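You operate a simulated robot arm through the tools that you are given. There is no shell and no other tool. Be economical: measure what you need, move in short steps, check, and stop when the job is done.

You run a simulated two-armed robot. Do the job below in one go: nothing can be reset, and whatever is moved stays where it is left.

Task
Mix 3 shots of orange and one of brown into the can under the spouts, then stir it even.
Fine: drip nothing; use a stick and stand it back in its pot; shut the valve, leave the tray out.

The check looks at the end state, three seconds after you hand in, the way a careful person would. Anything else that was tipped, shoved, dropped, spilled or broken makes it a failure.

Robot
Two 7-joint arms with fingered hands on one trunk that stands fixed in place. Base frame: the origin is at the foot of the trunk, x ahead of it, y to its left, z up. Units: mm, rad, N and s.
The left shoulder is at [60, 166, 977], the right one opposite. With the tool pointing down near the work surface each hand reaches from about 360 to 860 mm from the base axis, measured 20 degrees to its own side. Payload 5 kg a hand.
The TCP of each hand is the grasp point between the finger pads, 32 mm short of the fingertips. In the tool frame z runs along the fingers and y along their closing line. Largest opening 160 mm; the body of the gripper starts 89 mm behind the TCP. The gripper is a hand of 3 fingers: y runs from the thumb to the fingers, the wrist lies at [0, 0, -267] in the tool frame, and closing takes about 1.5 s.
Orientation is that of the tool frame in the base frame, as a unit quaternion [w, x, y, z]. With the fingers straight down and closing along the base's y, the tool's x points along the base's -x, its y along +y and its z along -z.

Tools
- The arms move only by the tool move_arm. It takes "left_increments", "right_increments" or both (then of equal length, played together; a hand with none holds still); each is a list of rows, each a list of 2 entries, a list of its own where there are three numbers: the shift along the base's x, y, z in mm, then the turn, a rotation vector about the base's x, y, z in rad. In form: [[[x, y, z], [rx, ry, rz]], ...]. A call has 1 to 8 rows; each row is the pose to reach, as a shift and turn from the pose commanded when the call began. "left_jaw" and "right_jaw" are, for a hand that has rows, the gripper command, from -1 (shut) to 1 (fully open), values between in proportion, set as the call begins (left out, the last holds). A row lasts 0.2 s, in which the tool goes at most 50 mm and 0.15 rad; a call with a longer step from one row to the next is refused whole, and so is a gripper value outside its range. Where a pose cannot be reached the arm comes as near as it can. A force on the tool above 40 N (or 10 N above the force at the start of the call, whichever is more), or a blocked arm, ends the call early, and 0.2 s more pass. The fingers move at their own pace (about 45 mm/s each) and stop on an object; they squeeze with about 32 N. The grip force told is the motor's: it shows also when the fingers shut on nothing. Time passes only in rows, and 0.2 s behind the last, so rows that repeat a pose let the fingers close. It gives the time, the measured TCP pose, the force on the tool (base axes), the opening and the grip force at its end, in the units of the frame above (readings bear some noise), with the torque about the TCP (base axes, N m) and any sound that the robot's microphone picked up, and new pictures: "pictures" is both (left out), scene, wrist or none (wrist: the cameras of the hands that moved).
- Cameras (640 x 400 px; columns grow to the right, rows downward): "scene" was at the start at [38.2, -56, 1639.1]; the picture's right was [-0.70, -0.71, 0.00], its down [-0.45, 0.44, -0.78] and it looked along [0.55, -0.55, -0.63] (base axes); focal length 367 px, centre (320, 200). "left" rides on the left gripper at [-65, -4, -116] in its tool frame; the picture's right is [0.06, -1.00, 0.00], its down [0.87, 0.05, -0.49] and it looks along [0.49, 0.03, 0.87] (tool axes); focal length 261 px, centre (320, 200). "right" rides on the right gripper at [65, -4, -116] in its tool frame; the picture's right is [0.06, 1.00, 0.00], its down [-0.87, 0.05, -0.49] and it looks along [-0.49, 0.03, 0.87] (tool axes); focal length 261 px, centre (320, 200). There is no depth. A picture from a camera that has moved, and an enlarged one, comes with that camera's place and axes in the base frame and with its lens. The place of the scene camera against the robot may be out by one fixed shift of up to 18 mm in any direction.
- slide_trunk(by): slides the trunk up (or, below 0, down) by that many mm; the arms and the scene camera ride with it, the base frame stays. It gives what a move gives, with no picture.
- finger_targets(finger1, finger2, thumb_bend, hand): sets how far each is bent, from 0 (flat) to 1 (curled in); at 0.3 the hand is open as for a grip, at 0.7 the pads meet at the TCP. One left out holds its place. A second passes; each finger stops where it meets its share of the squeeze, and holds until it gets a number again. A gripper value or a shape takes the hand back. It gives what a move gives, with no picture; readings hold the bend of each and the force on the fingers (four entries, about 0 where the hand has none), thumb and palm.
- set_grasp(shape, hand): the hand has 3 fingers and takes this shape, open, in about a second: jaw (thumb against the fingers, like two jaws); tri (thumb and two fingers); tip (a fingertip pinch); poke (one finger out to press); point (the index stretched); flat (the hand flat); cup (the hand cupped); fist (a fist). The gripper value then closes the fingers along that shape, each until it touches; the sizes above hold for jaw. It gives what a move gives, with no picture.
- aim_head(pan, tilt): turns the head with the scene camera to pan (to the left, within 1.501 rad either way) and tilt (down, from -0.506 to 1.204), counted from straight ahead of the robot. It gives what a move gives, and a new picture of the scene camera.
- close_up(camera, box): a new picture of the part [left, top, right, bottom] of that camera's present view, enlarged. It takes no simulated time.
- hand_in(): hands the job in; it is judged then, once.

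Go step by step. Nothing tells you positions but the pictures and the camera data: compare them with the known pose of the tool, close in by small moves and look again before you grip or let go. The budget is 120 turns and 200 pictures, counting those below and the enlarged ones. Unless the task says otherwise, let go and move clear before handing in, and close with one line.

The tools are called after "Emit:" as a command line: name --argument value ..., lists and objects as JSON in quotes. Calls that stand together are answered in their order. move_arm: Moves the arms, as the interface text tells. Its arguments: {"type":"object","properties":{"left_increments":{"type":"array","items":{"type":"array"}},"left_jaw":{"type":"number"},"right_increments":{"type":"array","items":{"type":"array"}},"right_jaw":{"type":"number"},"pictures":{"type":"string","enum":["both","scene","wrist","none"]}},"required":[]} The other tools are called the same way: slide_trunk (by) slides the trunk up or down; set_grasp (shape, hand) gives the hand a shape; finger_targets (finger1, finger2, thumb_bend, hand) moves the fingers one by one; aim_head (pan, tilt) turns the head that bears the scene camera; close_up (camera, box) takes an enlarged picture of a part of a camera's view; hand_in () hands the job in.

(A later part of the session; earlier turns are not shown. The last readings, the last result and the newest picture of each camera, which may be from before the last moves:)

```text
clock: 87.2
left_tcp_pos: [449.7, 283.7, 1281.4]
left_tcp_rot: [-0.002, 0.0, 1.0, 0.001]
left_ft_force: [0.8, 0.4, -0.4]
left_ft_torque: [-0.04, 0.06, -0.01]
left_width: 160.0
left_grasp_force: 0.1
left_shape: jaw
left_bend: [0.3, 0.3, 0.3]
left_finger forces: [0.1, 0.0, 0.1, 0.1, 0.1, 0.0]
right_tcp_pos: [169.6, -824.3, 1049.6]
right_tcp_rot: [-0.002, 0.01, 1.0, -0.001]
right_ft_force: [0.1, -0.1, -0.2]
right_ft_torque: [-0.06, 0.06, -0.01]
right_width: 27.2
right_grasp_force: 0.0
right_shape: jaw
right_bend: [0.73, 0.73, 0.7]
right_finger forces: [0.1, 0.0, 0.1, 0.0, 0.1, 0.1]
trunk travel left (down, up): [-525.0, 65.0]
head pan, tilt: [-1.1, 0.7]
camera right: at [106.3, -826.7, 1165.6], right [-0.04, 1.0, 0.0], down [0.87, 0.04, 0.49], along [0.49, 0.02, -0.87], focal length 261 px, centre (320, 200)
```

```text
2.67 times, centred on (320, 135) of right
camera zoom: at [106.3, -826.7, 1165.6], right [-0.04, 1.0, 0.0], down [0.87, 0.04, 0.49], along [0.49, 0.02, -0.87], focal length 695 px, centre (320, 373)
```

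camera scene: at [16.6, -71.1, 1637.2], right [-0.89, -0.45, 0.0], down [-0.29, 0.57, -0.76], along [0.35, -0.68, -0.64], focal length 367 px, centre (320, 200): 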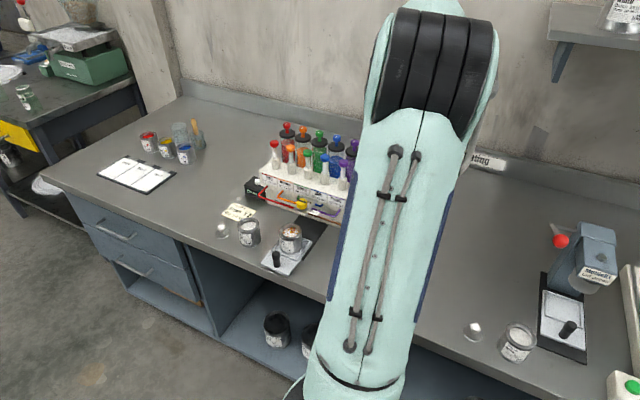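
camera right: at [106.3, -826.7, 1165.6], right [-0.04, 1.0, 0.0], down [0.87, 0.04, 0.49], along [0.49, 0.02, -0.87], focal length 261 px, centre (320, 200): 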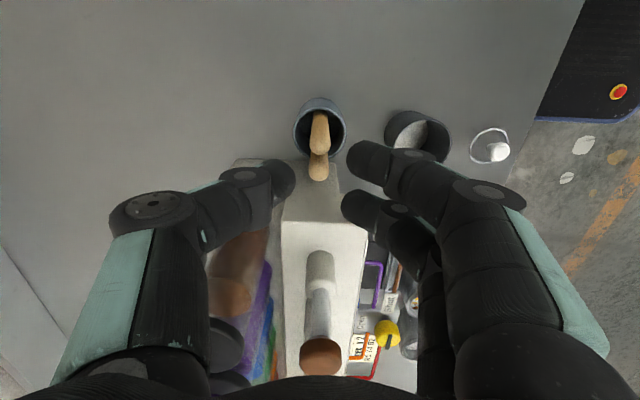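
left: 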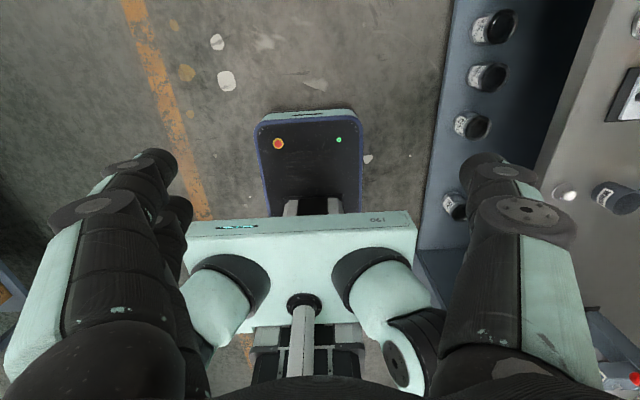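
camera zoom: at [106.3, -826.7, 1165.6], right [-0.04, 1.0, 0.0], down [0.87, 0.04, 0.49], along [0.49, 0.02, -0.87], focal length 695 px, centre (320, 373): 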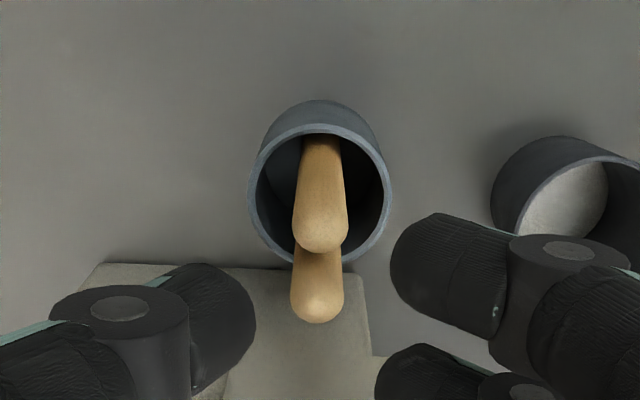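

Directly over the left stick now. I'll descend.

Emit:
move_arm --right_increments '[[[-1, 0, -15], [0, 0, 0]], [[-1, 0, -30], [0, 0, 0]], [[-1, 0, -45], [0, 0, 0]], [[-1, 0, -58], [0, 0, 0]], [[-1, 0, -68], [0, 0, 0]], [[-1, 0, -76], [0, 0, 0]], [[-1, 0, -76], [0, 0, 0]]]' --pictures "wrist"

Emit:
close_up --camera "right" --box '[220, 80, 420, 230]'

```text
clock: 88.8
left_tcp_pos: [449.1, 281.9, 1284.1]
left_tcp_rot: [0.001, 0.0, 1.0, 0.001]
left_ft_force: [0.0, -0.4, 0.8]
left_ft_torque: [-0.02, 0.01, 0.02]
left_width: 159.9
left_grasp_force: 0.1
left_shape: jaw
left_bend: [0.3, 0.3, 0.3]
left_finger forces: [0.0, 0.0, 0.0, 0.0, 0.0, 0.0]
right_tcp_pos: [167.3, -826.5, 974.0]
right_tcp_rot: [-0.001, 0.009, 1.0, -0.001]
right_ft_force: [1.0, -0.1, 0.1]
right_ft_torque: [0.01, 0.01, 0.01]
right_width: 27.0
right_grasp_force: 0.1
right_shape: jaw
right_bend: [0.73, 0.73, 0.7]
right_finger forces: [0.0, 0.0, 0.0, 0.1, 0.0, 0.0]
trunk travel left (down, up): [-525.0, 65.0]
head pan, tilt: [-1.1, 0.7]
camera right: at [103.4, -828.3, 1088.7], right [-0.04, 1.0, 0.0], down [0.87, 0.04, 0.49], along [0.49, 0.02, -0.87], focal length 261 px, centre (320, 200)
```

right: 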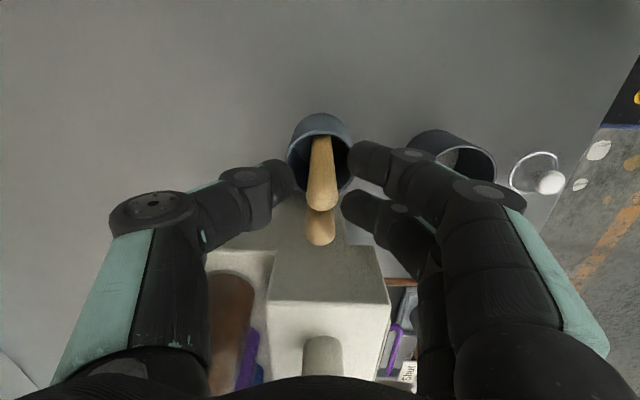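

```text
2.67 times, centred on (320, 155) of right
camera zoom: at [103.4, -828.3, 1088.7], right [-0.04, 1.0, 0.0], down [0.87, 0.04, 0.49], along [0.49, 0.02, -0.87], focal length 695 px, centre (320, 320)
```

zoom: 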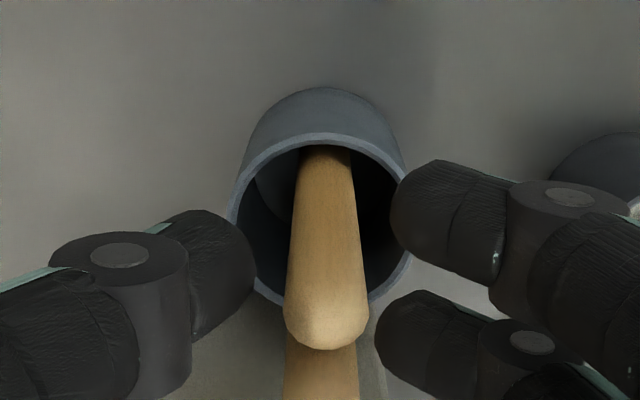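

The stick is between thumb and fingers with no contact elsewhere. I'll centre slightly and close.

Emit:
move_arm --right_increments '[[[1, 1, 0], [0, 0, 0]], [[1, 1, 0], [0, 0, 0]], [[1, 1, 0], [0, 0, 0]], [[1, 1, 0], [0, 0, 0]], [[1, 1, 0], [0, 0, 0]]]' --right_jaw -1 --pictures "wrist"

Emit:
close_up --camera "right" --box '[220, 80, 420, 230]'

```text
clock: 90.0
left_tcp_pos: [447.2, 281.4, 1283.1]
left_tcp_rot: [0.0, 0.001, 1.0, 0.001]
left_ft_force: [-0.5, 0.3, -0.4]
left_ft_torque: [0.01, 0.01, 0.0]
left_width: 160.0
left_grasp_force: 0.0
left_shape: jaw
left_bend: [0.3, 0.3, 0.3]
left_finger forces: [0.0, 0.0, 0.1, 0.0, 0.0, 0.0]
right_tcp_pos: [168.5, -826.2, 974.3]
right_tcp_rot: [0.0, 0.01, 1.0, 0.0]
right_ft_force: [-0.3, 0.2, -0.2]
right_ft_torque: [0.01, 0.0, 0.05]
right_width: 0.0
right_grasp_force: 31.9
right_shape: jaw
right_bend: [0.71, 0.66, 0.71]
right_finger forces: [16.6, 0.0, 0.1, 0.0, 26.3, 0.1]
trunk travel left (down, up): [-525.0, 65.0]
head pan, tilt: [-1.1, 0.7]
camera right: at [104.4, -827.9, 1088.4], right [-0.04, 1.0, 0.0], down [0.87, 0.04, 0.49], along [0.49, 0.02, -0.87], focal length 261 px, centre (320, 200)
```

right: 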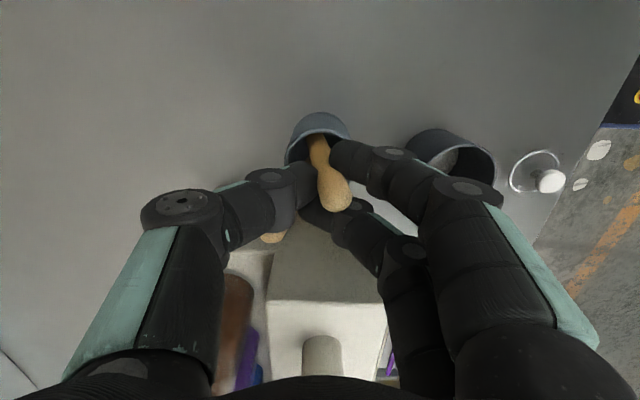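

```text
2.67 times, centred on (320, 155) of right
camera zoom: at [104.4, -827.9, 1088.4], right [-0.04, 1.0, 0.0], down [0.87, 0.04, 0.49], along [0.49, 0.02, -0.87], focal length 695 px, centre (320, 320)
```

zoom: 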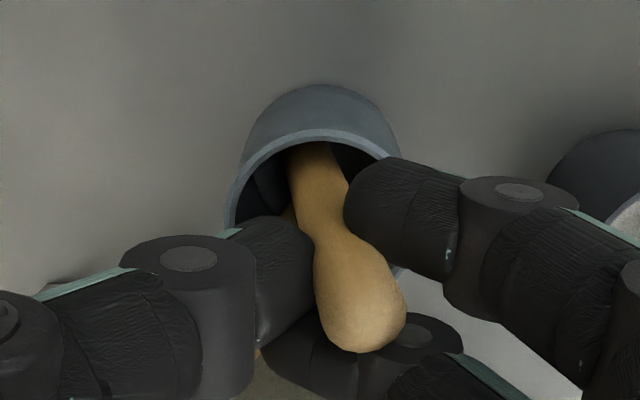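

The thumb and finger 1 hold the stick, with its top leaning a bit towards +y. I'll lift slowly and check that the other stick stays in the pot.

Emit:
move_arm --right_increments '[[[0, 0, 5], [0, 0, 0]], [[0, 0, 12], [0, 0, 0]], [[0, 0, 20], [0, 0, 0]], [[0, 0, 30], [0, 0, 0]], [[0, 0, 40], [0, 0, 0]]]' --pictures "wrist"

Emit:
close_up --camera "right" --box '[220, 80, 420, 280]'

```text
clock: 91.2
left_tcp_pos: [447.6, 280.9, 1283.4]
left_tcp_rot: [-0.001, 0.0, 1.0, 0.0]
left_ft_force: [-0.1, -0.4, -0.1]
left_ft_torque: [0.01, 0.01, -0.01]
left_width: 159.8
left_grasp_force: 0.0
left_shape: jaw
left_bend: [0.3, 0.3, 0.3]
left_finger forces: [0.0, 0.0, 0.1, 0.1, 0.0, 0.0]
right_tcp_pos: [167.6, -826.3, 1013.6]
right_tcp_rot: [0.0, 0.01, 1.0, -0.001]
right_ft_force: [0.7, -0.5, -0.1]
right_ft_torque: [-0.03, 0.02, -0.02]
right_width: 0.3
right_grasp_force: 31.7
right_shape: jaw
right_bend: [0.71, 0.66, 0.71]
right_finger forces: [16.6, 0.0, 0.1, 0.0, 26.3, 0.1]
trunk travel left (down, up): [-525.0, 65.0]
head pan, tilt: [-1.1, 0.7]
camera right: at [103.1, -828.0, 1128.0], right [-0.04, 1.0, 0.0], down [0.87, 0.04, 0.49], along [0.49, 0.02, -0.87], focal length 261 px, centre (320, 200)
```

right: 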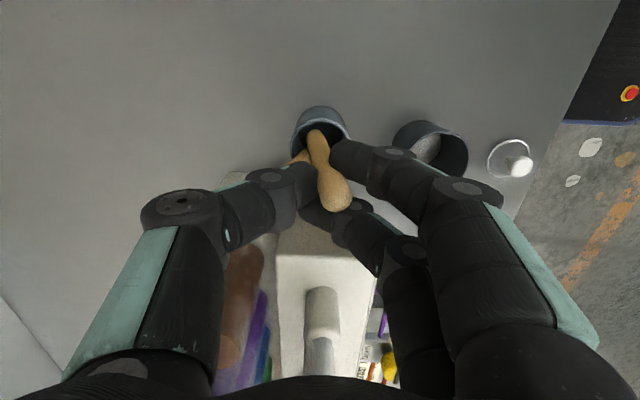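

```text
2.00 times, centred on (320, 180) of right
camera zoom: at [103.1, -828.0, 1128.0], right [-0.04, 1.0, 0.0], down [0.87, 0.04, 0.49], along [0.49, 0.02, -0.87], focal length 521 px, centre (320, 240)
```

zoom: 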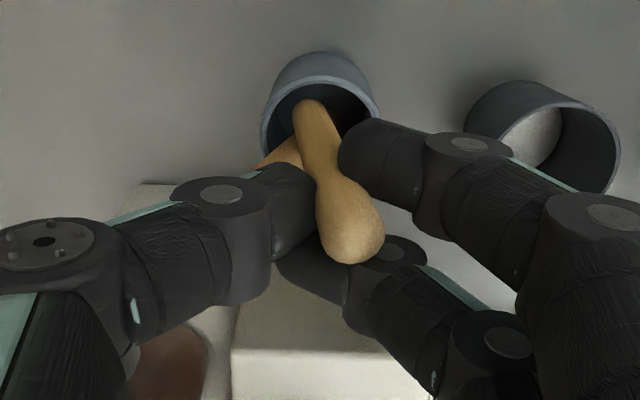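

The stick is up and held firmly, and the pot still stands with the other stick in it. I'll lift clear and move forward.

Emit:
move_arm --right_increments '[[[0, 0, 15], [0, 0, 0]], [[0, 0, 35], [0, 0, 0]], [[0, 0, 60], [0, 0, 0]], [[0, 0, 85], [0, 0, 0]], [[0, 20, 100], [0, 0, 0]], [[0, 50, 105], [0, 0, 0]], [[0, 80, 105], [0, 0, 0]], [[0, 110, 105], [0, 0, 0]]]' --pictures "both"

Emit:
close_up --camera "right" --box '[220, 80, 420, 280]'

```text
clock: 93.0
left_tcp_pos: [448.7, 283.3, 1282.1]
left_tcp_rot: [0.0, 0.001, 1.0, 0.0]
left_ft_force: [0.1, -0.2, -0.3]
left_ft_torque: [0.0, 0.0, 0.0]
left_width: 160.1
left_grasp_force: 0.1
left_shape: jaw
left_bend: [0.3, 0.3, 0.3]
left_finger forces: [0.0, 0.0, 0.1, 0.0, 0.0, 0.0]
right_tcp_pos: [195.3, -727.2, 1102.1]
right_tcp_rot: [-0.002, 0.012, 1.0, -0.002]
right_ft_force: [0.0, 0.1, 0.5]
right_ft_torque: [0.0, 0.02, 0.01]
right_width: 0.0
right_grasp_force: 31.8
right_shape: jaw
right_bend: [0.71, 0.66, 0.71]
right_finger forces: [16.9, 0.0, 0.0, 0.0, 26.6, 0.0]
right hand out of reach, approached as far as the arm can: row 6, 7, 8
trunk travel left (down, up): [-525.0, 65.0]
head pan, tilt: [-1.1, 0.7]
camera scene: at [16.4, -70.7, 1637.2], right [-0.89, -0.45, 0.0], down [-0.29, 0.57, -0.77], along [0.35, -0.68, -0.64], focal length 367 px, centre (320, 200)
camera right: at [131.1, -729.5, 1216.7], right [-0.04, 1.0, 0.0], down [0.87, 0.04, 0.49], along [0.49, 0.02, -0.87], focal length 261 px, centre (320, 200)
```

scene: 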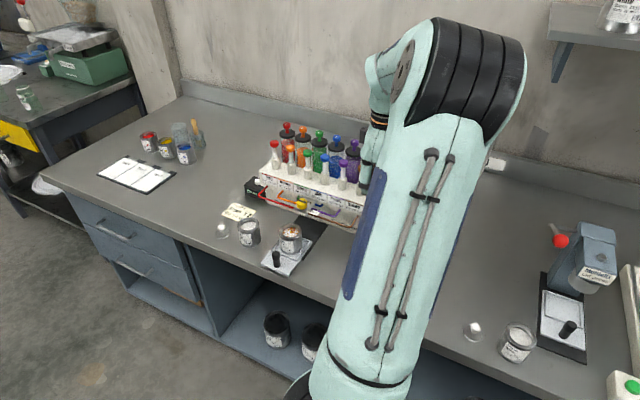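
right: 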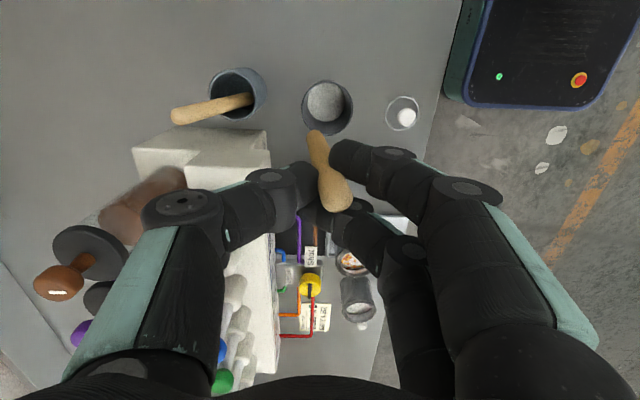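

```text
2.00 times, centred on (320, 180) of right
camera zoom: at [131.1, -729.5, 1216.7], right [-0.04, 1.0, 0.0], down [0.87, 0.04, 0.49], along [0.49, 0.02, -0.87], focal length 521 px, centre (320, 240)
```

zoom: 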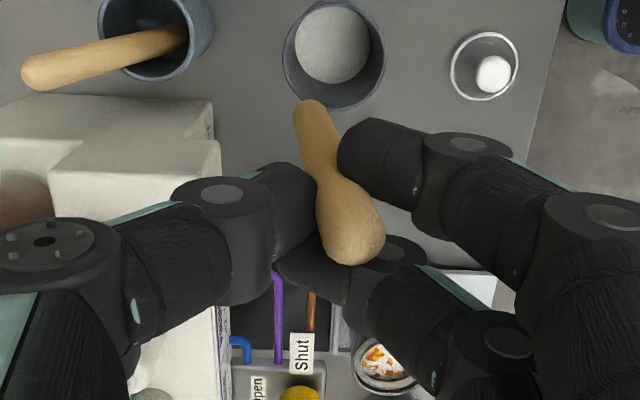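

The stick is held about 6–8° off vertical, and the other one leans but stays in the pot. The can rim is around (402,-664,920). I'll carry the dry stick over the can.

Emit:
move_arm --right_increments '[[[40, 15, 0], [0, 0, 0]], [[80, 30, 0], [0, 0, 0]], [[120, 45, -5], [0, 0, 0]], [[160, 55, -8], [0, 0, 0]], [[200, 58, -12], [0, 0, 0]], [[235, 58, -15], [0, 0, 0]], [[235, 58, -15], [0, 0, 0]]]' --pictures "both"

Emit:
close_up --camera "right" --box '[220, 40, 420, 240]'

Emit:
close_up --camera "scene" --box '[210, 140, 370, 290]'

```text
clock: 94.6
left_tcp_pos: [446.9, 281.9, 1283.5]
left_tcp_rot: [0.0, 0.001, 1.0, 0.0]
left_ft_force: [-0.4, 0.0, 0.5]
left_ft_torque: [-0.02, 0.01, -0.01]
left_width: 159.7
left_grasp_force: 0.1
left_shape: jaw
left_bend: [0.3, 0.3, 0.3]
left_finger forces: [0.0, 0.0, 0.0, 0.0, 0.0, 0.0]
right_tcp_pos: [424.3, -674.2, 1087.5]
right_tcp_rot: [0.001, 0.011, 1.0, -0.002]
right_ft_force: [0.3, 0.4, 0.6]
right_ft_torque: [0.02, -0.01, -0.01]
right_width: 0.0
right_grasp_force: 32.3
right_shape: jaw
right_bend: [0.71, 0.66, 0.71]
right_finger forces: [16.8, 0.0, 0.0, 0.1, 26.5, 0.0]
trunk travel left (down, up): [-525.0, 65.0]
head pan, tilt: [-1.1, 0.7]
camera scene: at [15.0, -71.6, 1637.3], right [-0.89, -0.45, 0.0], down [-0.29, 0.57, -0.77], along [0.35, -0.68, -0.64], focal length 367 px, centre (320, 200)
camera right: at [361.1, -675.8, 1201.7], right [-0.04, 1.0, 0.0], down [0.87, 0.04, 0.49], along [0.49, 0.02, -0.87], focal length 261 px, centre (320, 200)
```

scene: 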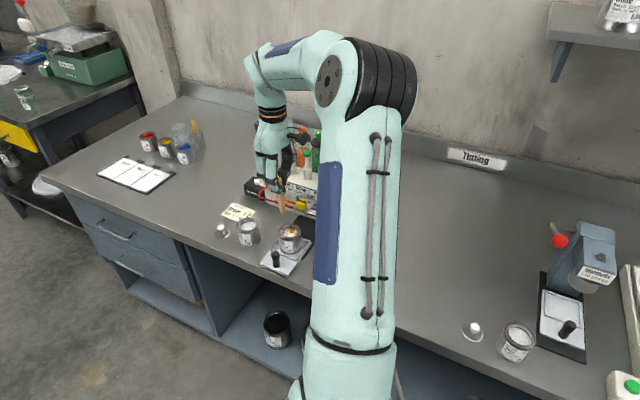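
right: 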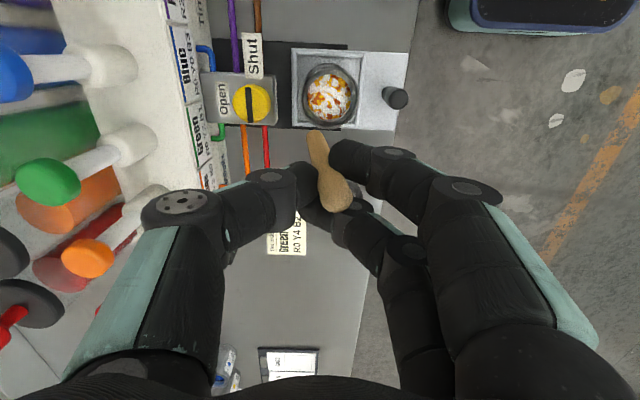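

```text
2.00 times, centred on (320, 140) of right
camera zoom: at [361.1, -675.8, 1201.7], right [-0.04, 1.0, 0.0], down [0.87, 0.04, 0.49], along [0.49, 0.02, -0.87], focal length 521 px, centre (320, 320)
```

zoom: 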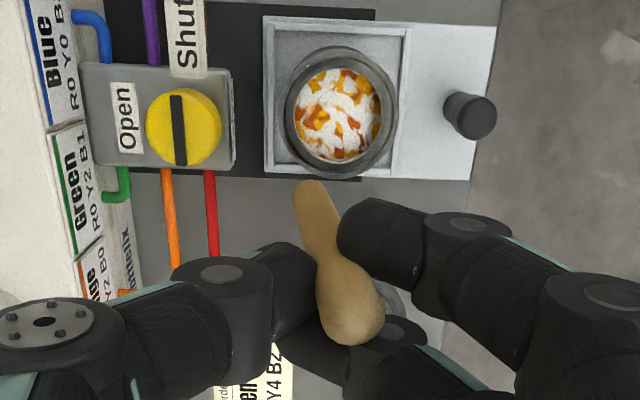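

```text
2.67 times, centred on (290, 215) of scene
camera zoom: at [15.0, -71.6, 1637.3], right [-0.89, -0.45, 0.0], down [-0.29, 0.57, -0.77], along [0.35, -0.68, -0.64], focal length 978 px, centre (400, 160)
```

zoom: 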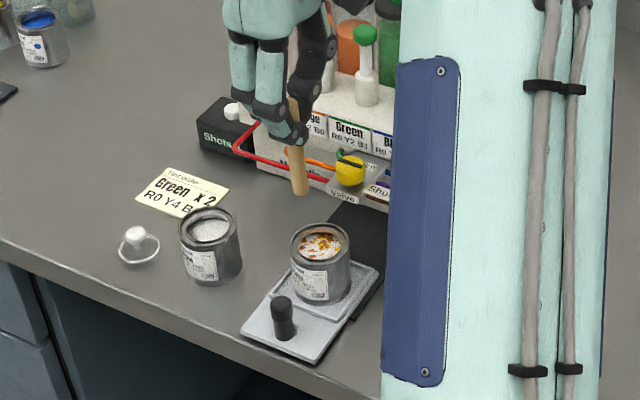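

From both views the stick tip sits about (-2,-5,-118) from the TCP, and the can centre is (399,-665). I'll align the tip over the can and start lowering.

Emit:
move_arm --right_increments '[[[-12, 7, 0], [0, 0, 0]], [[-23, 14, 0], [0, 0, 0]], [[-23, 14, -10], [0, 0, 0]], [[-23, 14, -22], [0, 0, 0]], [[-23, 14, -34], [0, 0, 0]], [[-23, 14, -34], [0, 0, 0]]]' --pictures "wrist"

Emit:
close_up --camera "right" --box '[220, 40, 420, 240]'

Emit:
close_up --camera "scene" --box '[230, 160, 350, 280]'

```text
clock: 96.0
left_tcp_pos: [448.4, 282.4, 1283.2]
left_tcp_rot: [0.0, 0.001, 1.0, 0.0]
left_ft_force: [-0.1, 0.2, 0.1]
left_ft_torque: [0.0, -0.03, -0.02]
left_width: 159.9
left_grasp_force: 0.0
left_shape: jaw
left_bend: [0.3, 0.3, 0.3]
left_finger forces: [0.1, 0.0, 0.0, 0.0, 0.0, 0.0]
right_tcp_pos: [404.5, -656.7, 1052.3]
right_tcp_rot: [0.0, 0.01, 1.0, 0.0]
right_ft_force: [-0.1, 0.4, -0.6]
right_ft_torque: [0.01, 0.03, 0.03]
right_width: 0.1
right_grasp_force: 32.1
right_shape: jaw
right_bend: [0.71, 0.66, 0.71]
right_finger forces: [16.8, 0.0, 0.0, 0.0, 26.5, 0.1]
trunk travel left (down, up): [-525.0, 65.0]
head pan, tilt: [-1.1, 0.7]
camera right: at [341.2, -660.5, 1167.1], right [-0.04, 1.0, 0.0], down [0.87, 0.04, 0.49], along [0.49, 0.02, -0.87], focal length 261 px, centre (320, 200)
```

right: 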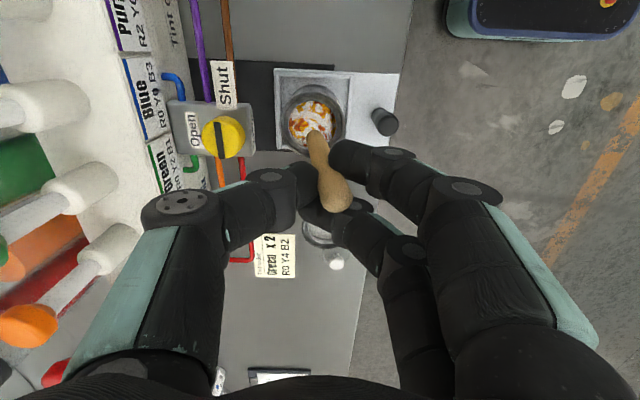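

```text
2.00 times, centred on (320, 140) of right
camera zoom: at [341.2, -660.5, 1167.1], right [-0.04, 1.0, 0.0], down [0.87, 0.04, 0.49], along [0.49, 0.02, -0.87], focal length 521 px, centre (320, 320)
```

zoom: 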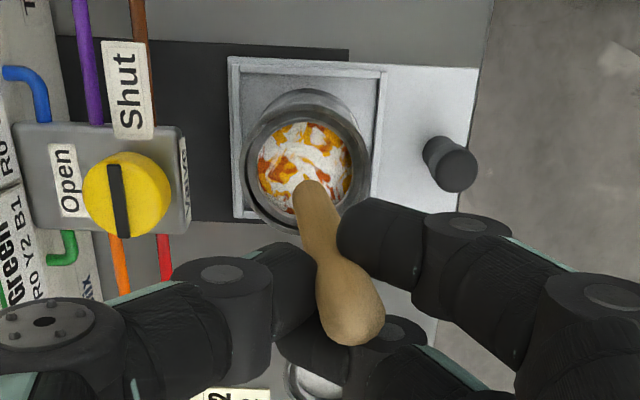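

```text
3.33 times, centred on (290, 220) of scene
camera zoom: at [15.7, -71.4, 1637.2], right [-0.89, -0.45, 0.0], down [-0.29, 0.57, -0.76], along [0.35, -0.68, -0.64], focal length 1223 px, centre (420, 133)
```

zoom: 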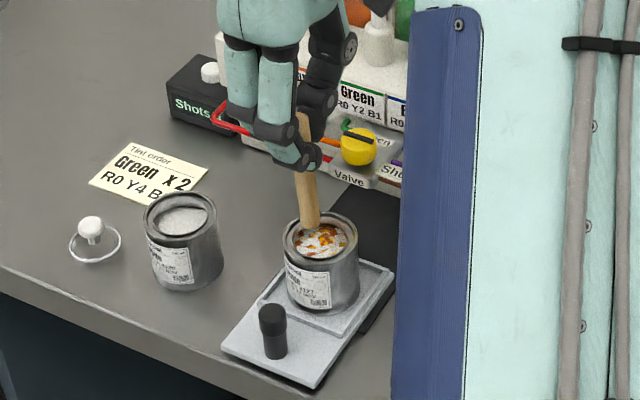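

The tip is about 7 mm too far in +x. I'll correct and lower the stick into the can gently.

Emit:
move_arm --right_increments '[[[-7, -1, 0], [0, 0, 0]], [[-7, -1, -10], [0, 0, 0]], [[-7, -1, -20], [0, 0, 0]], [[-7, -1, -30], [0, 0, 0]], [[-7, -1, -40], [0, 0, 0]], [[-7, -1, -48], [0, 0, 0]], [[-7, -1, -55], [0, 0, 0]]]' --pictures "wrist"

Emit:
close_up --camera "right" --box '[220, 40, 420, 240]'

Emit:
close_up --camera "scene" --box '[230, 160, 350, 280]'

```text
clock: 97.6
left_tcp_pos: [448.1, 280.8, 1282.4]
left_tcp_rot: [-0.001, 0.0, 1.0, 0.0]
left_ft_force: [-0.6, -0.2, -0.1]
left_ft_torque: [0.04, -0.04, 0.0]
left_width: 159.9
left_grasp_force: 0.1
left_shape: jaw
left_bend: [0.3, 0.3, 0.3]
left_finger forces: [0.0, 0.0, 0.1, 0.1, 0.0, 0.1]
right_tcp_pos: [396.7, -659.4, 999.7]
right_tcp_rot: [0.0, 0.011, 1.0, -0.002]
right_ft_force: [0.1, 1.4, 0.0]
right_ft_torque: [-0.04, 0.0, -0.01]
right_width: 0.0
right_grasp_force: 32.5
right_shape: jaw
right_bend: [0.71, 0.66, 0.71]
right_finger forces: [16.9, 0.1, 0.1, 0.0, 26.6, 0.0]
trunk travel left (down, up): [-525.0, 65.0]
head pan, tilt: [-1.1, 0.7]
camera right: at [332.8, -661.9, 1112.9], right [-0.04, 1.0, 0.0], down [0.87, 0.04, 0.49], along [0.49, 0.02, -0.87], focal length 261 px, centre (320, 200)
```

right: 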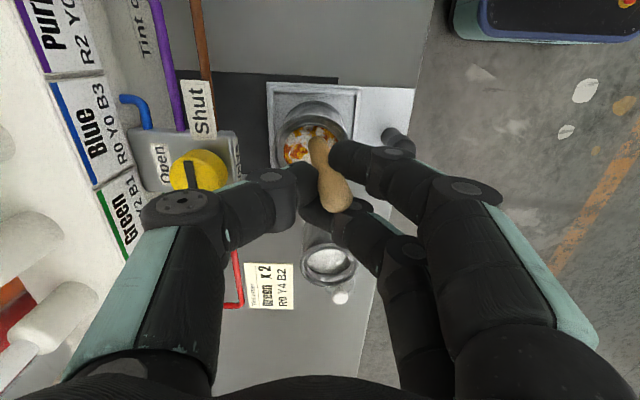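

```text
2.00 times, centred on (320, 140) of right
camera zoom: at [332.8, -661.9, 1112.9], right [-0.04, 1.0, 0.0], down [0.87, 0.04, 0.49], along [0.49, 0.02, -0.87], focal length 521 px, centre (320, 320)
```

zoom: 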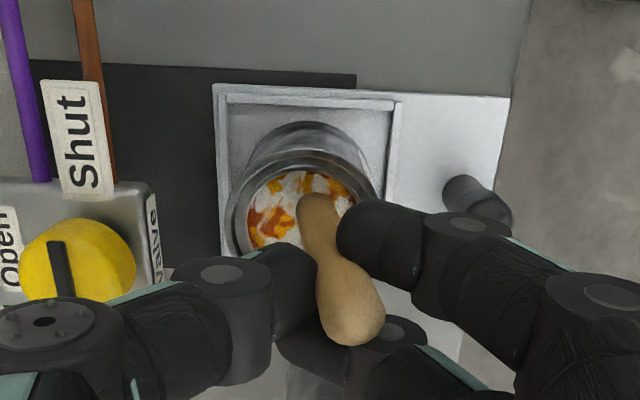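

```text
3.33 times, centred on (290, 220) of scene
camera zoom: at [15.8, -71.6, 1637.2], right [-0.89, -0.45, 0.0], down [-0.29, 0.57, -0.76], along [0.35, -0.68, -0.64], focal length 1223 px, centre (420, 133)
```

zoom: 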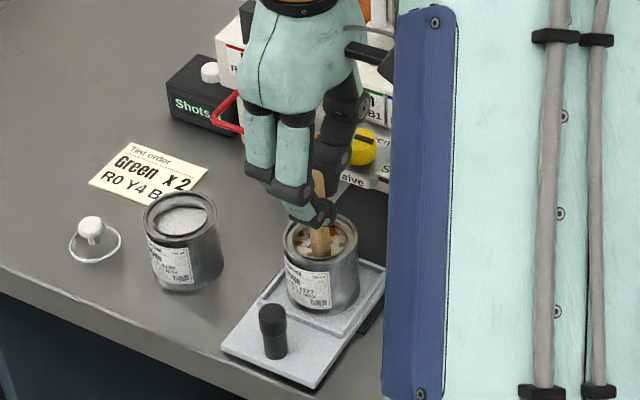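

The stick is in the paint, centred. I'll go a few mm deeper and stir in gentle circles.

Emit:
move_arm --right_increments '[[[0, 0, -4], [0, 0, 0]], [[4, 0, -8], [0, 0, 0]], [[8, 0, -8], [0, 0, 0]], [[5.7, 5.7, -8], [0, 0, 0]], [[0, 8, -8], [0, 0, 0]], [[-5.7, 5.7, -8], [0, 0, 0]], [[-8, 0, -8], [0, 0, 0]], [[-5.7, -5.7, -8], [0, 0, 0]]]' --pictures "none"

Emit:
move_arm --right_increments '[[[5.7, -2.3, 0], [0, 0, 0]], [[11.4, 0, 0], [0, 0, 0]], [[13.7, 5.7, 0], [0, 0, 0]], [[11.4, 11.4, 0], [0, 0, 0]], [[5.7, 13.7, 0], [0, 0, 0]], [[0, 11.4, 0], [0, 0, 0]], [[-2.3, 5.7, 0], [0, 0, 0]], [[0, 0, 0], [0, 0, 0]]]' --pictures "wrist"

Emit:
close_up --camera "right" --box '[260, 80, 380, 200]'

```text
clock: 99.4
left_tcp_pos: [448.0, 281.4, 1281.7]
left_tcp_rot: [0.0, 0.001, 1.0, 0.0]
left_ft_force: [0.9, -0.4, 0.7]
left_ft_torque: [-0.01, -0.03, -0.02]
left_width: 160.0
left_grasp_force: 0.1
left_shape: jaw
left_bend: [0.3, 0.3, 0.3]
left_finger forces: [0.1, 0.0, 0.0, 0.1, 0.0, 0.0]
right_tcp_pos: [392.7, -666.2, 989.6]
right_tcp_rot: [0.0, 0.01, 1.0, 0.0]
right_ft_force: [0.3, 0.1, 0.5]
right_ft_torque: [-0.03, 0.0, -0.02]
right_width: 0.1
right_grasp_force: 32.1
right_shape: jaw
right_bend: [0.71, 0.66, 0.71]
right_finger forces: [17.0, 0.1, 0.0, 0.0, 26.6, 0.0]
trunk travel left (down, up): [-525.0, 65.0]
head pan, tilt: [-1.1, 0.7]
```

```text
clock: 101.2
left_tcp_pos: [448.0, 281.7, 1282.0]
left_tcp_rot: [0.0, 0.0, 1.0, -0.001]
left_ft_force: [1.0, 0.3, 0.9]
left_ft_torque: [0.02, 0.01, 0.03]
left_width: 160.2
left_grasp_force: 0.1
left_shape: jaw
left_bend: [0.3, 0.3, 0.3]
left_finger forces: [0.1, 0.1, 0.0, 0.0, 0.1, 0.1]
right_tcp_pos: [390.8, -665.2, 989.9]
right_tcp_rot: [-0.001, 0.009, 1.0, -0.001]
right_ft_force: [0.8, 0.5, -0.3]
right_ft_torque: [0.0, -0.01, 0.01]
right_width: 0.1
right_grasp_force: 31.8
right_shape: jaw
right_bend: [0.71, 0.66, 0.71]
right_finger forces: [16.8, 0.0, 0.0, 0.0, 26.6, 0.1]
trunk travel left (down, up): [-525.0, 65.0]
head pan, tilt: [-1.1, 0.7]
camera right: at [327.3, -667.1, 1104.4], right [-0.04, 1.0, 0.0], down [0.87, 0.04, 0.49], along [0.49, 0.02, -0.87], focal length 261 px, centre (320, 200)
```

right: 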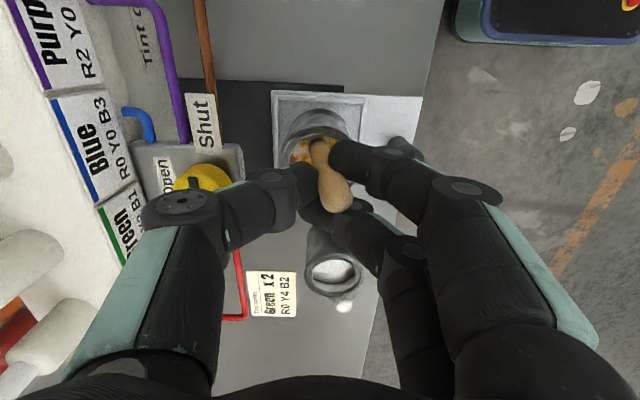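

```text
3.33 times, centred on (320, 140) of right
camera zoom: at [327.3, -667.1, 1104.4], right [-0.04, 1.0, 0.0], down [0.87, 0.04, 0.49], along [0.49, 0.02, -0.87], focal length 869 px, centre (320, 400)
```

zoom: 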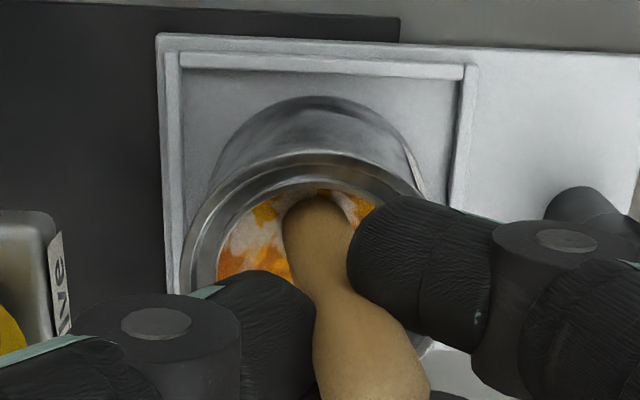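

The colours are blending with no contact forces. I'll do more rounds.

Emit:
move_arm --right_increments '[[[5.7, -2.3, 0], [0, 0, 0]], [[11.4, 0, 0], [0, 0, 0]], [[13.7, 5.7, 0], [0, 0, 0]], [[11.4, 11.4, 0], [0, 0, 0]], [[5.7, 13.7, 0], [0, 0, 0]], [[0, 11.4, 0], [0, 0, 0]], [[-2.3, 5.7, 0], [0, 0, 0]], [[0, 0, 0], [0, 0, 0]]]' --pictures "none"

Emit:
move_arm --right_increments '[[[5.7, -2.3, 0], [0, 0, 0]], [[11.4, 0, 0], [0, 0, 0]], [[13.7, 5.7, 0], [0, 0, 0]], [[11.4, 11.4, 0], [0, 0, 0]], [[5.7, 13.7, 0], [0, 0, 0]], [[0, 11.4, 0], [0, 0, 0]], [[-2.3, 5.7, 0], [0, 0, 0]], [[0, 0, 0], [0, 0, 0]]]' --pictures "none"

Emit:
move_arm --right_increments '[[[5.7, -2.3, 0], [0, 0, 0]], [[11.4, 0, 0], [0, 0, 0]], [[13.7, 5.7, 0], [0, 0, 0]], [[11.4, 11.4, 0], [0, 0, 0]], [[5.7, 13.7, 0], [0, 0, 0]], [[0, 11.4, 0], [0, 0, 0]], [[-2.3, 5.7, 0], [0, 0, 0]], [[0, 0, 0], [0, 0, 0]]]' --pictures "none"

Emit:
close_up --camera "right" --box '[260, 80, 380, 200]'

Emit:
close_up --camera "scene" --box '[250, 200, 330, 280]'

```text
clock: 103.0
left_tcp_pos: [447.6, 282.0, 1283.5]
left_tcp_rot: [0.0, 0.001, 1.0, 0.0]
left_ft_force: [-0.1, 0.7, -0.1]
left_ft_torque: [0.01, 0.03, -0.01]
left_width: 159.9
left_grasp_force: 0.0
left_shape: jaw
left_bend: [0.3, 0.3, 0.3]
left_finger forces: [0.0, 0.0, 0.0, 0.0, 0.1, 0.0]
right_tcp_pos: [391.8, -664.9, 987.0]
right_tcp_rot: [-0.001, 0.01, 1.0, -0.001]
right_ft_force: [0.0, -0.5, -0.4]
right_ft_torque: [-0.02, -0.05, 0.01]
right_width: 0.0
right_grasp_force: 32.0
right_shape: jaw
right_bend: [0.71, 0.66, 0.71]
right_finger forces: [16.9, 0.0, 0.1, 0.0, 26.7, 0.0]
trunk travel left (down, up): [-525.0, 65.0]
head pan, tilt: [-1.1, 0.7]
```

```text
clock: 104.8
left_tcp_pos: [449.2, 281.4, 1282.3]
left_tcp_rot: [0.0, 0.001, 1.0, 0.0]
left_ft_force: [-0.7, 0.8, -0.4]
left_ft_torque: [-0.01, 0.01, 0.01]
left_width: 159.6
left_grasp_force: 0.0
left_shape: jaw
left_bend: [0.3, 0.3, 0.3]
left_finger forces: [0.1, 0.0, 0.0, 0.0, 0.0, 0.1]
right_tcp_pos: [391.8, -665.5, 988.6]
right_tcp_rot: [-0.001, 0.009, 1.0, 0.0]
right_ft_force: [0.1, -0.3, 0.3]
right_ft_torque: [-0.03, 0.04, -0.01]
right_width: 0.0
right_grasp_force: 31.8
right_shape: jaw
right_bend: [0.71, 0.66, 0.71]
right_finger forces: [16.9, 0.1, 0.1, 0.0, 26.7, 0.0]
trunk travel left (down, up): [-525.0, 65.0]
head pan, tilt: [-1.1, 0.7]
```

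```text
clock: 106.6
left_tcp_pos: [448.7, 282.3, 1282.5]
left_tcp_rot: [0.0, 0.0, 1.0, 0.0]
left_ft_force: [0.4, 0.2, -0.5]
left_ft_torque: [-0.04, 0.04, 0.02]
left_width: 160.0
left_grasp_force: 0.0
left_shape: jaw
left_bend: [0.3, 0.3, 0.3]
left_finger forces: [0.1, 0.0, 0.1, 0.0, 0.0, 0.0]
right_tcp_pos: [392.3, -665.7, 989.9]
right_tcp_rot: [0.0, 0.011, 1.0, -0.001]
right_ft_force: [-0.1, -1.0, -0.1]
right_ft_torque: [-0.01, 0.0, 0.0]
right_width: 0.0
right_grasp_force: 31.7
right_shape: jaw
right_bend: [0.71, 0.66, 0.71]
right_finger forces: [16.9, 0.0, 0.1, 0.0, 26.7, 0.0]
trunk travel left (down, up): [-525.0, 65.0]
head pan, tilt: [-1.1, 0.7]
```

```text
3.33 times, centred on (320, 140) of right
camera zoom: at [327.2, -667.5, 1103.6], right [-0.04, 1.0, 0.0], down [0.87, 0.04, 0.49], along [0.49, 0.02, -0.87], focal length 869 px, centre (320, 400)
```

zoom: 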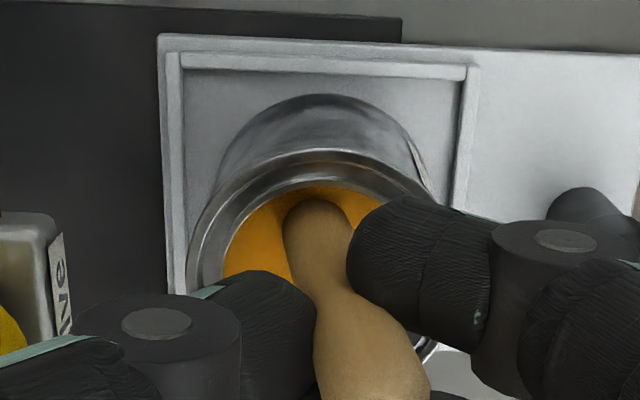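

```text
5.00 times, centred on (290, 240) of scene
camera zoom: at [15.9, -71.7, 1637.2], right [-0.89, -0.45, 0.0], down [-0.29, 0.57, -0.76], along [0.35, -0.68, -0.64], focal length 1834 px, centre (470, 0)
```

zoom: 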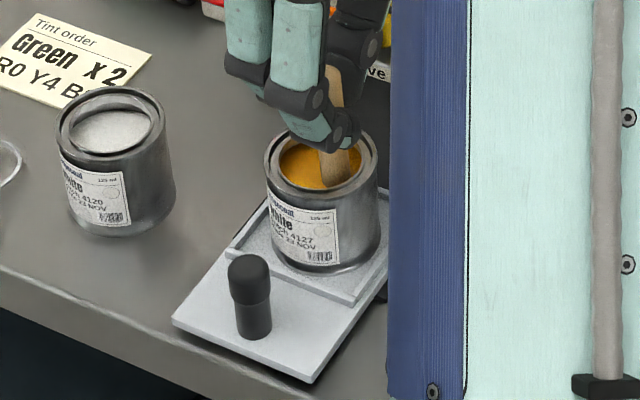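

The mix looks even. I'll do two more rounds to be sure, then return to the centre.

Emit:
move_arm --right_increments '[[[5.7, -2.3, 0], [0, 0, 0]], [[11.4, 0, 0], [0, 0, 0]], [[13.7, 5.7, 0], [0, 0, 0]], [[11.4, 11.4, 0], [0, 0, 0]], [[5.7, 13.7, 0], [0, 0, 0]], [[0, 11.4, 0], [0, 0, 0]], [[-2.3, 5.7, 0], [0, 0, 0]], [[0, 0, 0], [0, 0, 0]]]' --pictures "none"

Emit:
move_arm --right_increments '[[[5.7, -2.3, 0], [0, 0, 0]], [[11.4, 0, 0], [0, 0, 0]], [[13.7, 5.7, 0], [0, 0, 0]], [[11.4, 11.4, 0], [0, 0, 0]], [[5.7, 13.7, 0], [0, 0, 0]], [[0, 11.4, 0], [0, 0, 0]], [[0, 5.7, 0], [0, 0, 0]], [[5.7, 5.7, 0], [0, 0, 0]]]' --pictures "none"

Emit:
move_arm --right_increments '[[[0, 0, 5], [0, 0, 0]], [[0, 0, 10], [0, 0, 0]], [[0, 0, 15], [0, 0, 0]], [[0, 0, 20], [0, 0, 0]], [[0, 0, 25], [0, 0, 0]], [[0, 0, 30], [0, 0, 0]], [[0, 0, 35], [0, 0, 0]], [[0, 0, 40], [0, 0, 0]]]' --pictures "none"

Emit:
close_up --camera "right" --box '[260, 80, 380, 200]'

Emit:
close_up --camera "scene" --box '[250, 200, 330, 280]'

```text
clock: 108.4
left_tcp_pos: [448.7, 281.2, 1282.2]
left_tcp_rot: [-0.001, 0.0, 1.0, -0.001]
left_ft_force: [0.1, -0.1, -0.3]
left_ft_torque: [0.02, -0.02, 0.01]
left_width: 159.9
left_grasp_force: 0.0
left_shape: jaw
left_bend: [0.3, 0.3, 0.3]
left_finger forces: [0.0, 0.0, 0.0, 0.1, 0.0, 0.1]
right_tcp_pos: [391.0, -663.9, 990.0]
right_tcp_rot: [-0.002, 0.01, 1.0, -0.002]
right_ft_force: [0.0, 0.1, -0.3]
right_ft_torque: [0.03, 0.02, -0.01]
right_width: 0.3
right_grasp_force: 32.2
right_shape: jaw
right_bend: [0.71, 0.66, 0.71]
right_finger forces: [16.9, 0.0, 0.0, 0.0, 26.8, 0.0]
trunk travel left (down, up): [-525.0, 65.0]
head pan, tilt: [-1.1, 0.7]
```

```text
clock: 110.2
left_tcp_pos: [447.4, 282.3, 1282.7]
left_tcp_rot: [0.0, 0.001, 1.0, 0.0]
left_ft_force: [-0.4, -0.1, 0.5]
left_ft_torque: [0.0, -0.01, 0.0]
left_width: 159.7
left_grasp_force: 0.0
left_shape: jaw
left_bend: [0.3, 0.3, 0.3]
left_finger forces: [0.0, 0.1, 0.1, 0.0, 0.0, 0.0]
right_tcp_pos: [396.8, -657.4, 989.6]
right_tcp_rot: [-0.001, 0.009, 1.0, 0.0]
right_ft_force: [0.1, 0.7, -0.1]
right_ft_torque: [-0.02, -0.02, 0.02]
right_width: 0.0
right_grasp_force: 32.6
right_shape: jaw
right_bend: [0.71, 0.66, 0.71]
right_finger forces: [16.8, 0.1, 0.0, 0.0, 26.6, 0.0]
trunk travel left (down, up): [-525.0, 65.0]
head pan, tilt: [-1.1, 0.7]
```

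```text
clock: 112.0
left_tcp_pos: [449.4, 283.6, 1283.2]
left_tcp_rot: [-0.001, 0.002, 1.0, 0.0]
left_ft_force: [0.4, 0.0, -0.2]
left_ft_torque: [-0.01, 0.0, 0.03]
left_width: 159.9
left_grasp_force: 0.0
left_shape: jaw
left_bend: [0.3, 0.3, 0.3]
left_finger forces: [0.1, 0.1, 0.1, 0.0, 0.0, 0.0]
right_tcp_pos: [395.3, -659.0, 1029.2]
right_tcp_rot: [0.0, 0.011, 1.0, -0.001]
right_ft_force: [-0.2, -0.1, 0.2]
right_ft_torque: [-0.01, 0.02, 0.04]
right_width: 0.1
right_grasp_force: 32.3
right_shape: jaw
right_bend: [0.71, 0.66, 0.71]
right_finger forces: [16.9, 0.1, 0.0, 0.0, 26.6, 0.0]
trunk travel left (down, up): [-525.0, 65.0]
head pan, tilt: [-1.1, 0.7]
```

```text
3.33 times, centred on (320, 140) of right
camera zoom: at [332.6, -661.1, 1144.4], right [-0.04, 1.0, 0.0], down [0.87, 0.04, 0.49], along [0.49, 0.02, -0.87], focal length 869 px, centre (320, 400)
```

zoom: 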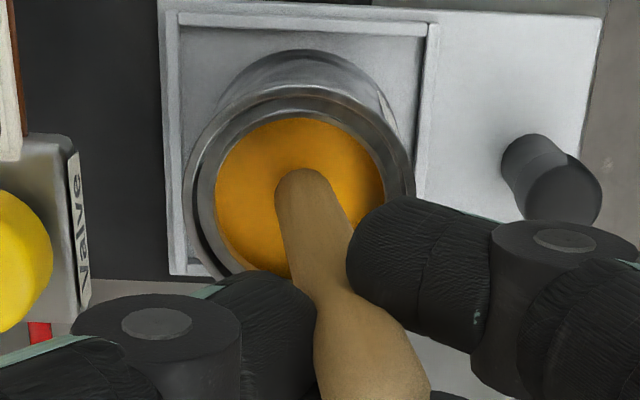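

```text
5.00 times, centred on (290, 240) of scene
camera zoom: at [15.7, -71.5, 1637.2], right [-0.89, -0.45, 0.0], down [-0.29, 0.57, -0.76], along [0.35, -0.68, -0.64], focal length 1834 px, centre (470, 0)
```

zoom: 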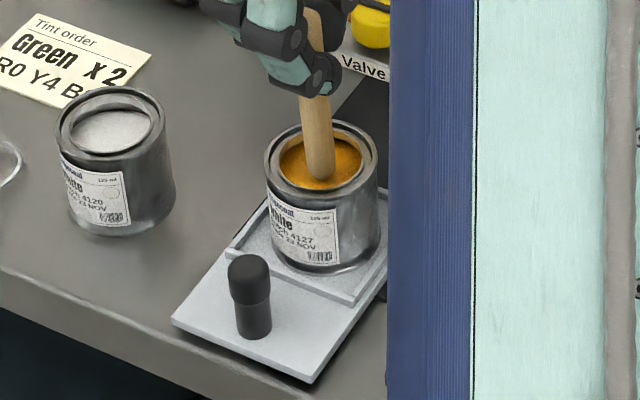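

The paint is an even orange-brown. I'll hold the stick tip just above the paint, inside the can, so it can drip off.

Emit:
move_arm --right_increments '[[[0, 0, 3], [0, 0, 0]], [[0, 0, 5], [0, 0, 0]], [[0, 0, 5], [0, 0, 0]], [[0, 0, 5], [0, 0, 0]], [[0, 0, 5], [0, 0, 0]], [[0, 0, 5], [0, 0, 0]], [[0, 0, 5], [0, 0, 0]], [[0, 0, 5], [0, 0, 0]]]' --pictures "none"

Emit:
move_arm --right_increments '[[[0, 0, 0], [0, 0, 0]], [[0, 0, 0], [0, 0, 0]], [[0, 0, 0], [0, 0, 0]], [[0, 0, 0], [0, 0, 0]], [[0, 0, 0], [0, 0, 0]], [[0, 0, 0], [0, 0, 0]], [[0, 0, 0], [0, 0, 0]], [[0, 0, 0], [0, 0, 0]]]' --pictures "none"

Emit:
move_arm --right_increments '[[[0, 0, 0], [0, 0, 0]], [[0, 0, 0], [0, 0, 0]], [[0, 0, 0], [0, 0, 0]], [[0, 0, 0], [0, 0, 0]], [[0, 0, 0], [0, 0, 0]], [[0, 0, 0], [0, 0, 0]], [[0, 0, 0], [0, 0, 0]], [[0, 0, 0], [0, 0, 0]]]' --pictures "none"

Emit:
close_up --camera "scene" --box '[260, 180, 320, 250]'

```text
clock: 113.8
left_tcp_pos: [449.3, 282.7, 1282.8]
left_tcp_rot: [0.0, 0.001, 1.0, 0.0]
left_ft_force: [-0.1, 0.0, 0.5]
left_ft_torque: [-0.01, 0.01, 0.0]
left_width: 159.8
left_grasp_force: 0.1
left_shape: jaw
left_bend: [0.3, 0.3, 0.3]
left_finger forces: [0.0, 0.0, 0.0, 0.1, 0.0, 0.1]
right_tcp_pos: [398.1, -659.2, 1035.4]
right_tcp_rot: [0.0, 0.01, 1.0, -0.001]
right_ft_force: [-0.3, -1.0, -0.6]
right_ft_torque: [-0.02, -0.01, -0.02]
right_width: 0.0
right_grasp_force: 31.8
right_shape: jaw
right_bend: [0.71, 0.66, 0.71]
right_finger forces: [16.9, 0.0, 0.1, 0.0, 26.6, 0.1]
trunk travel left (down, up): [-525.0, 65.0]
head pan, tilt: [-1.1, 0.7]
```

```text
clock: 115.6
left_tcp_pos: [448.3, 282.7, 1282.8]
left_tcp_rot: [0.0, 0.001, 1.0, 0.0]
left_ft_force: [0.5, 0.3, 0.4]
left_ft_torque: [0.0, -0.01, 0.0]
left_width: 160.1
left_grasp_force: 0.1
left_shape: jaw
left_bend: [0.3, 0.3, 0.3]
left_finger forces: [0.0, 0.0, 0.0, 0.0, 0.1, 0.0]
right_tcp_pos: [397.2, -659.6, 1034.6]
right_tcp_rot: [-0.001, 0.01, 1.0, -0.001]
right_ft_force: [0.3, -0.8, 0.3]
right_ft_torque: [-0.02, 0.0, 0.0]
right_width: 0.3
right_grasp_force: 32.2
right_shape: jaw
right_bend: [0.71, 0.66, 0.71]
right_finger forces: [16.9, 0.1, 0.0, 0.1, 26.6, 0.1]
trunk travel left (down, up): [-525.0, 65.0]
head pan, tilt: [-1.1, 0.7]
```

```text
clock: 117.4
left_tcp_pos: [447.4, 281.9, 1282.2]
left_tcp_rot: [0.0, 0.001, 1.0, 0.0]
left_ft_force: [0.1, 0.2, -0.1]
left_ft_torque: [0.02, 0.02, 0.01]
left_width: 160.1
left_grasp_force: 0.0
left_shape: jaw
left_bend: [0.3, 0.3, 0.3]
left_finger forces: [0.1, 0.0, 0.0, 0.1, 0.0, 0.0]
right_tcp_pos: [397.6, -658.6, 1035.3]
right_tcp_rot: [0.0, 0.01, 1.0, -0.001]
right_ft_force: [0.8, 0.5, -1.1]
right_ft_torque: [0.0, 0.01, 0.02]
right_width: 0.0
right_grasp_force: 32.2
right_shape: jaw
right_bend: [0.71, 0.66, 0.71]
right_finger forces: [16.9, 0.1, 0.1, 0.0, 26.6, 0.0]
trunk travel left (down, up): [-525.0, 65.0]
head pan, tilt: [-1.1, 0.7]
```

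```text
5.71 times, centred on (290, 215) of scene
camera zoom: at [15.8, -71.6, 1637.2], right [-0.89, -0.45, 0.0], down [-0.29, 0.57, -0.76], along [0.35, -0.68, -0.64], focal length 2096 px, centre (491, 114)
```

zoom: 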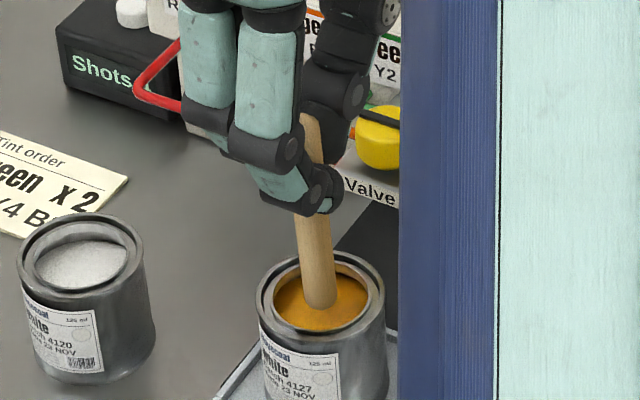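

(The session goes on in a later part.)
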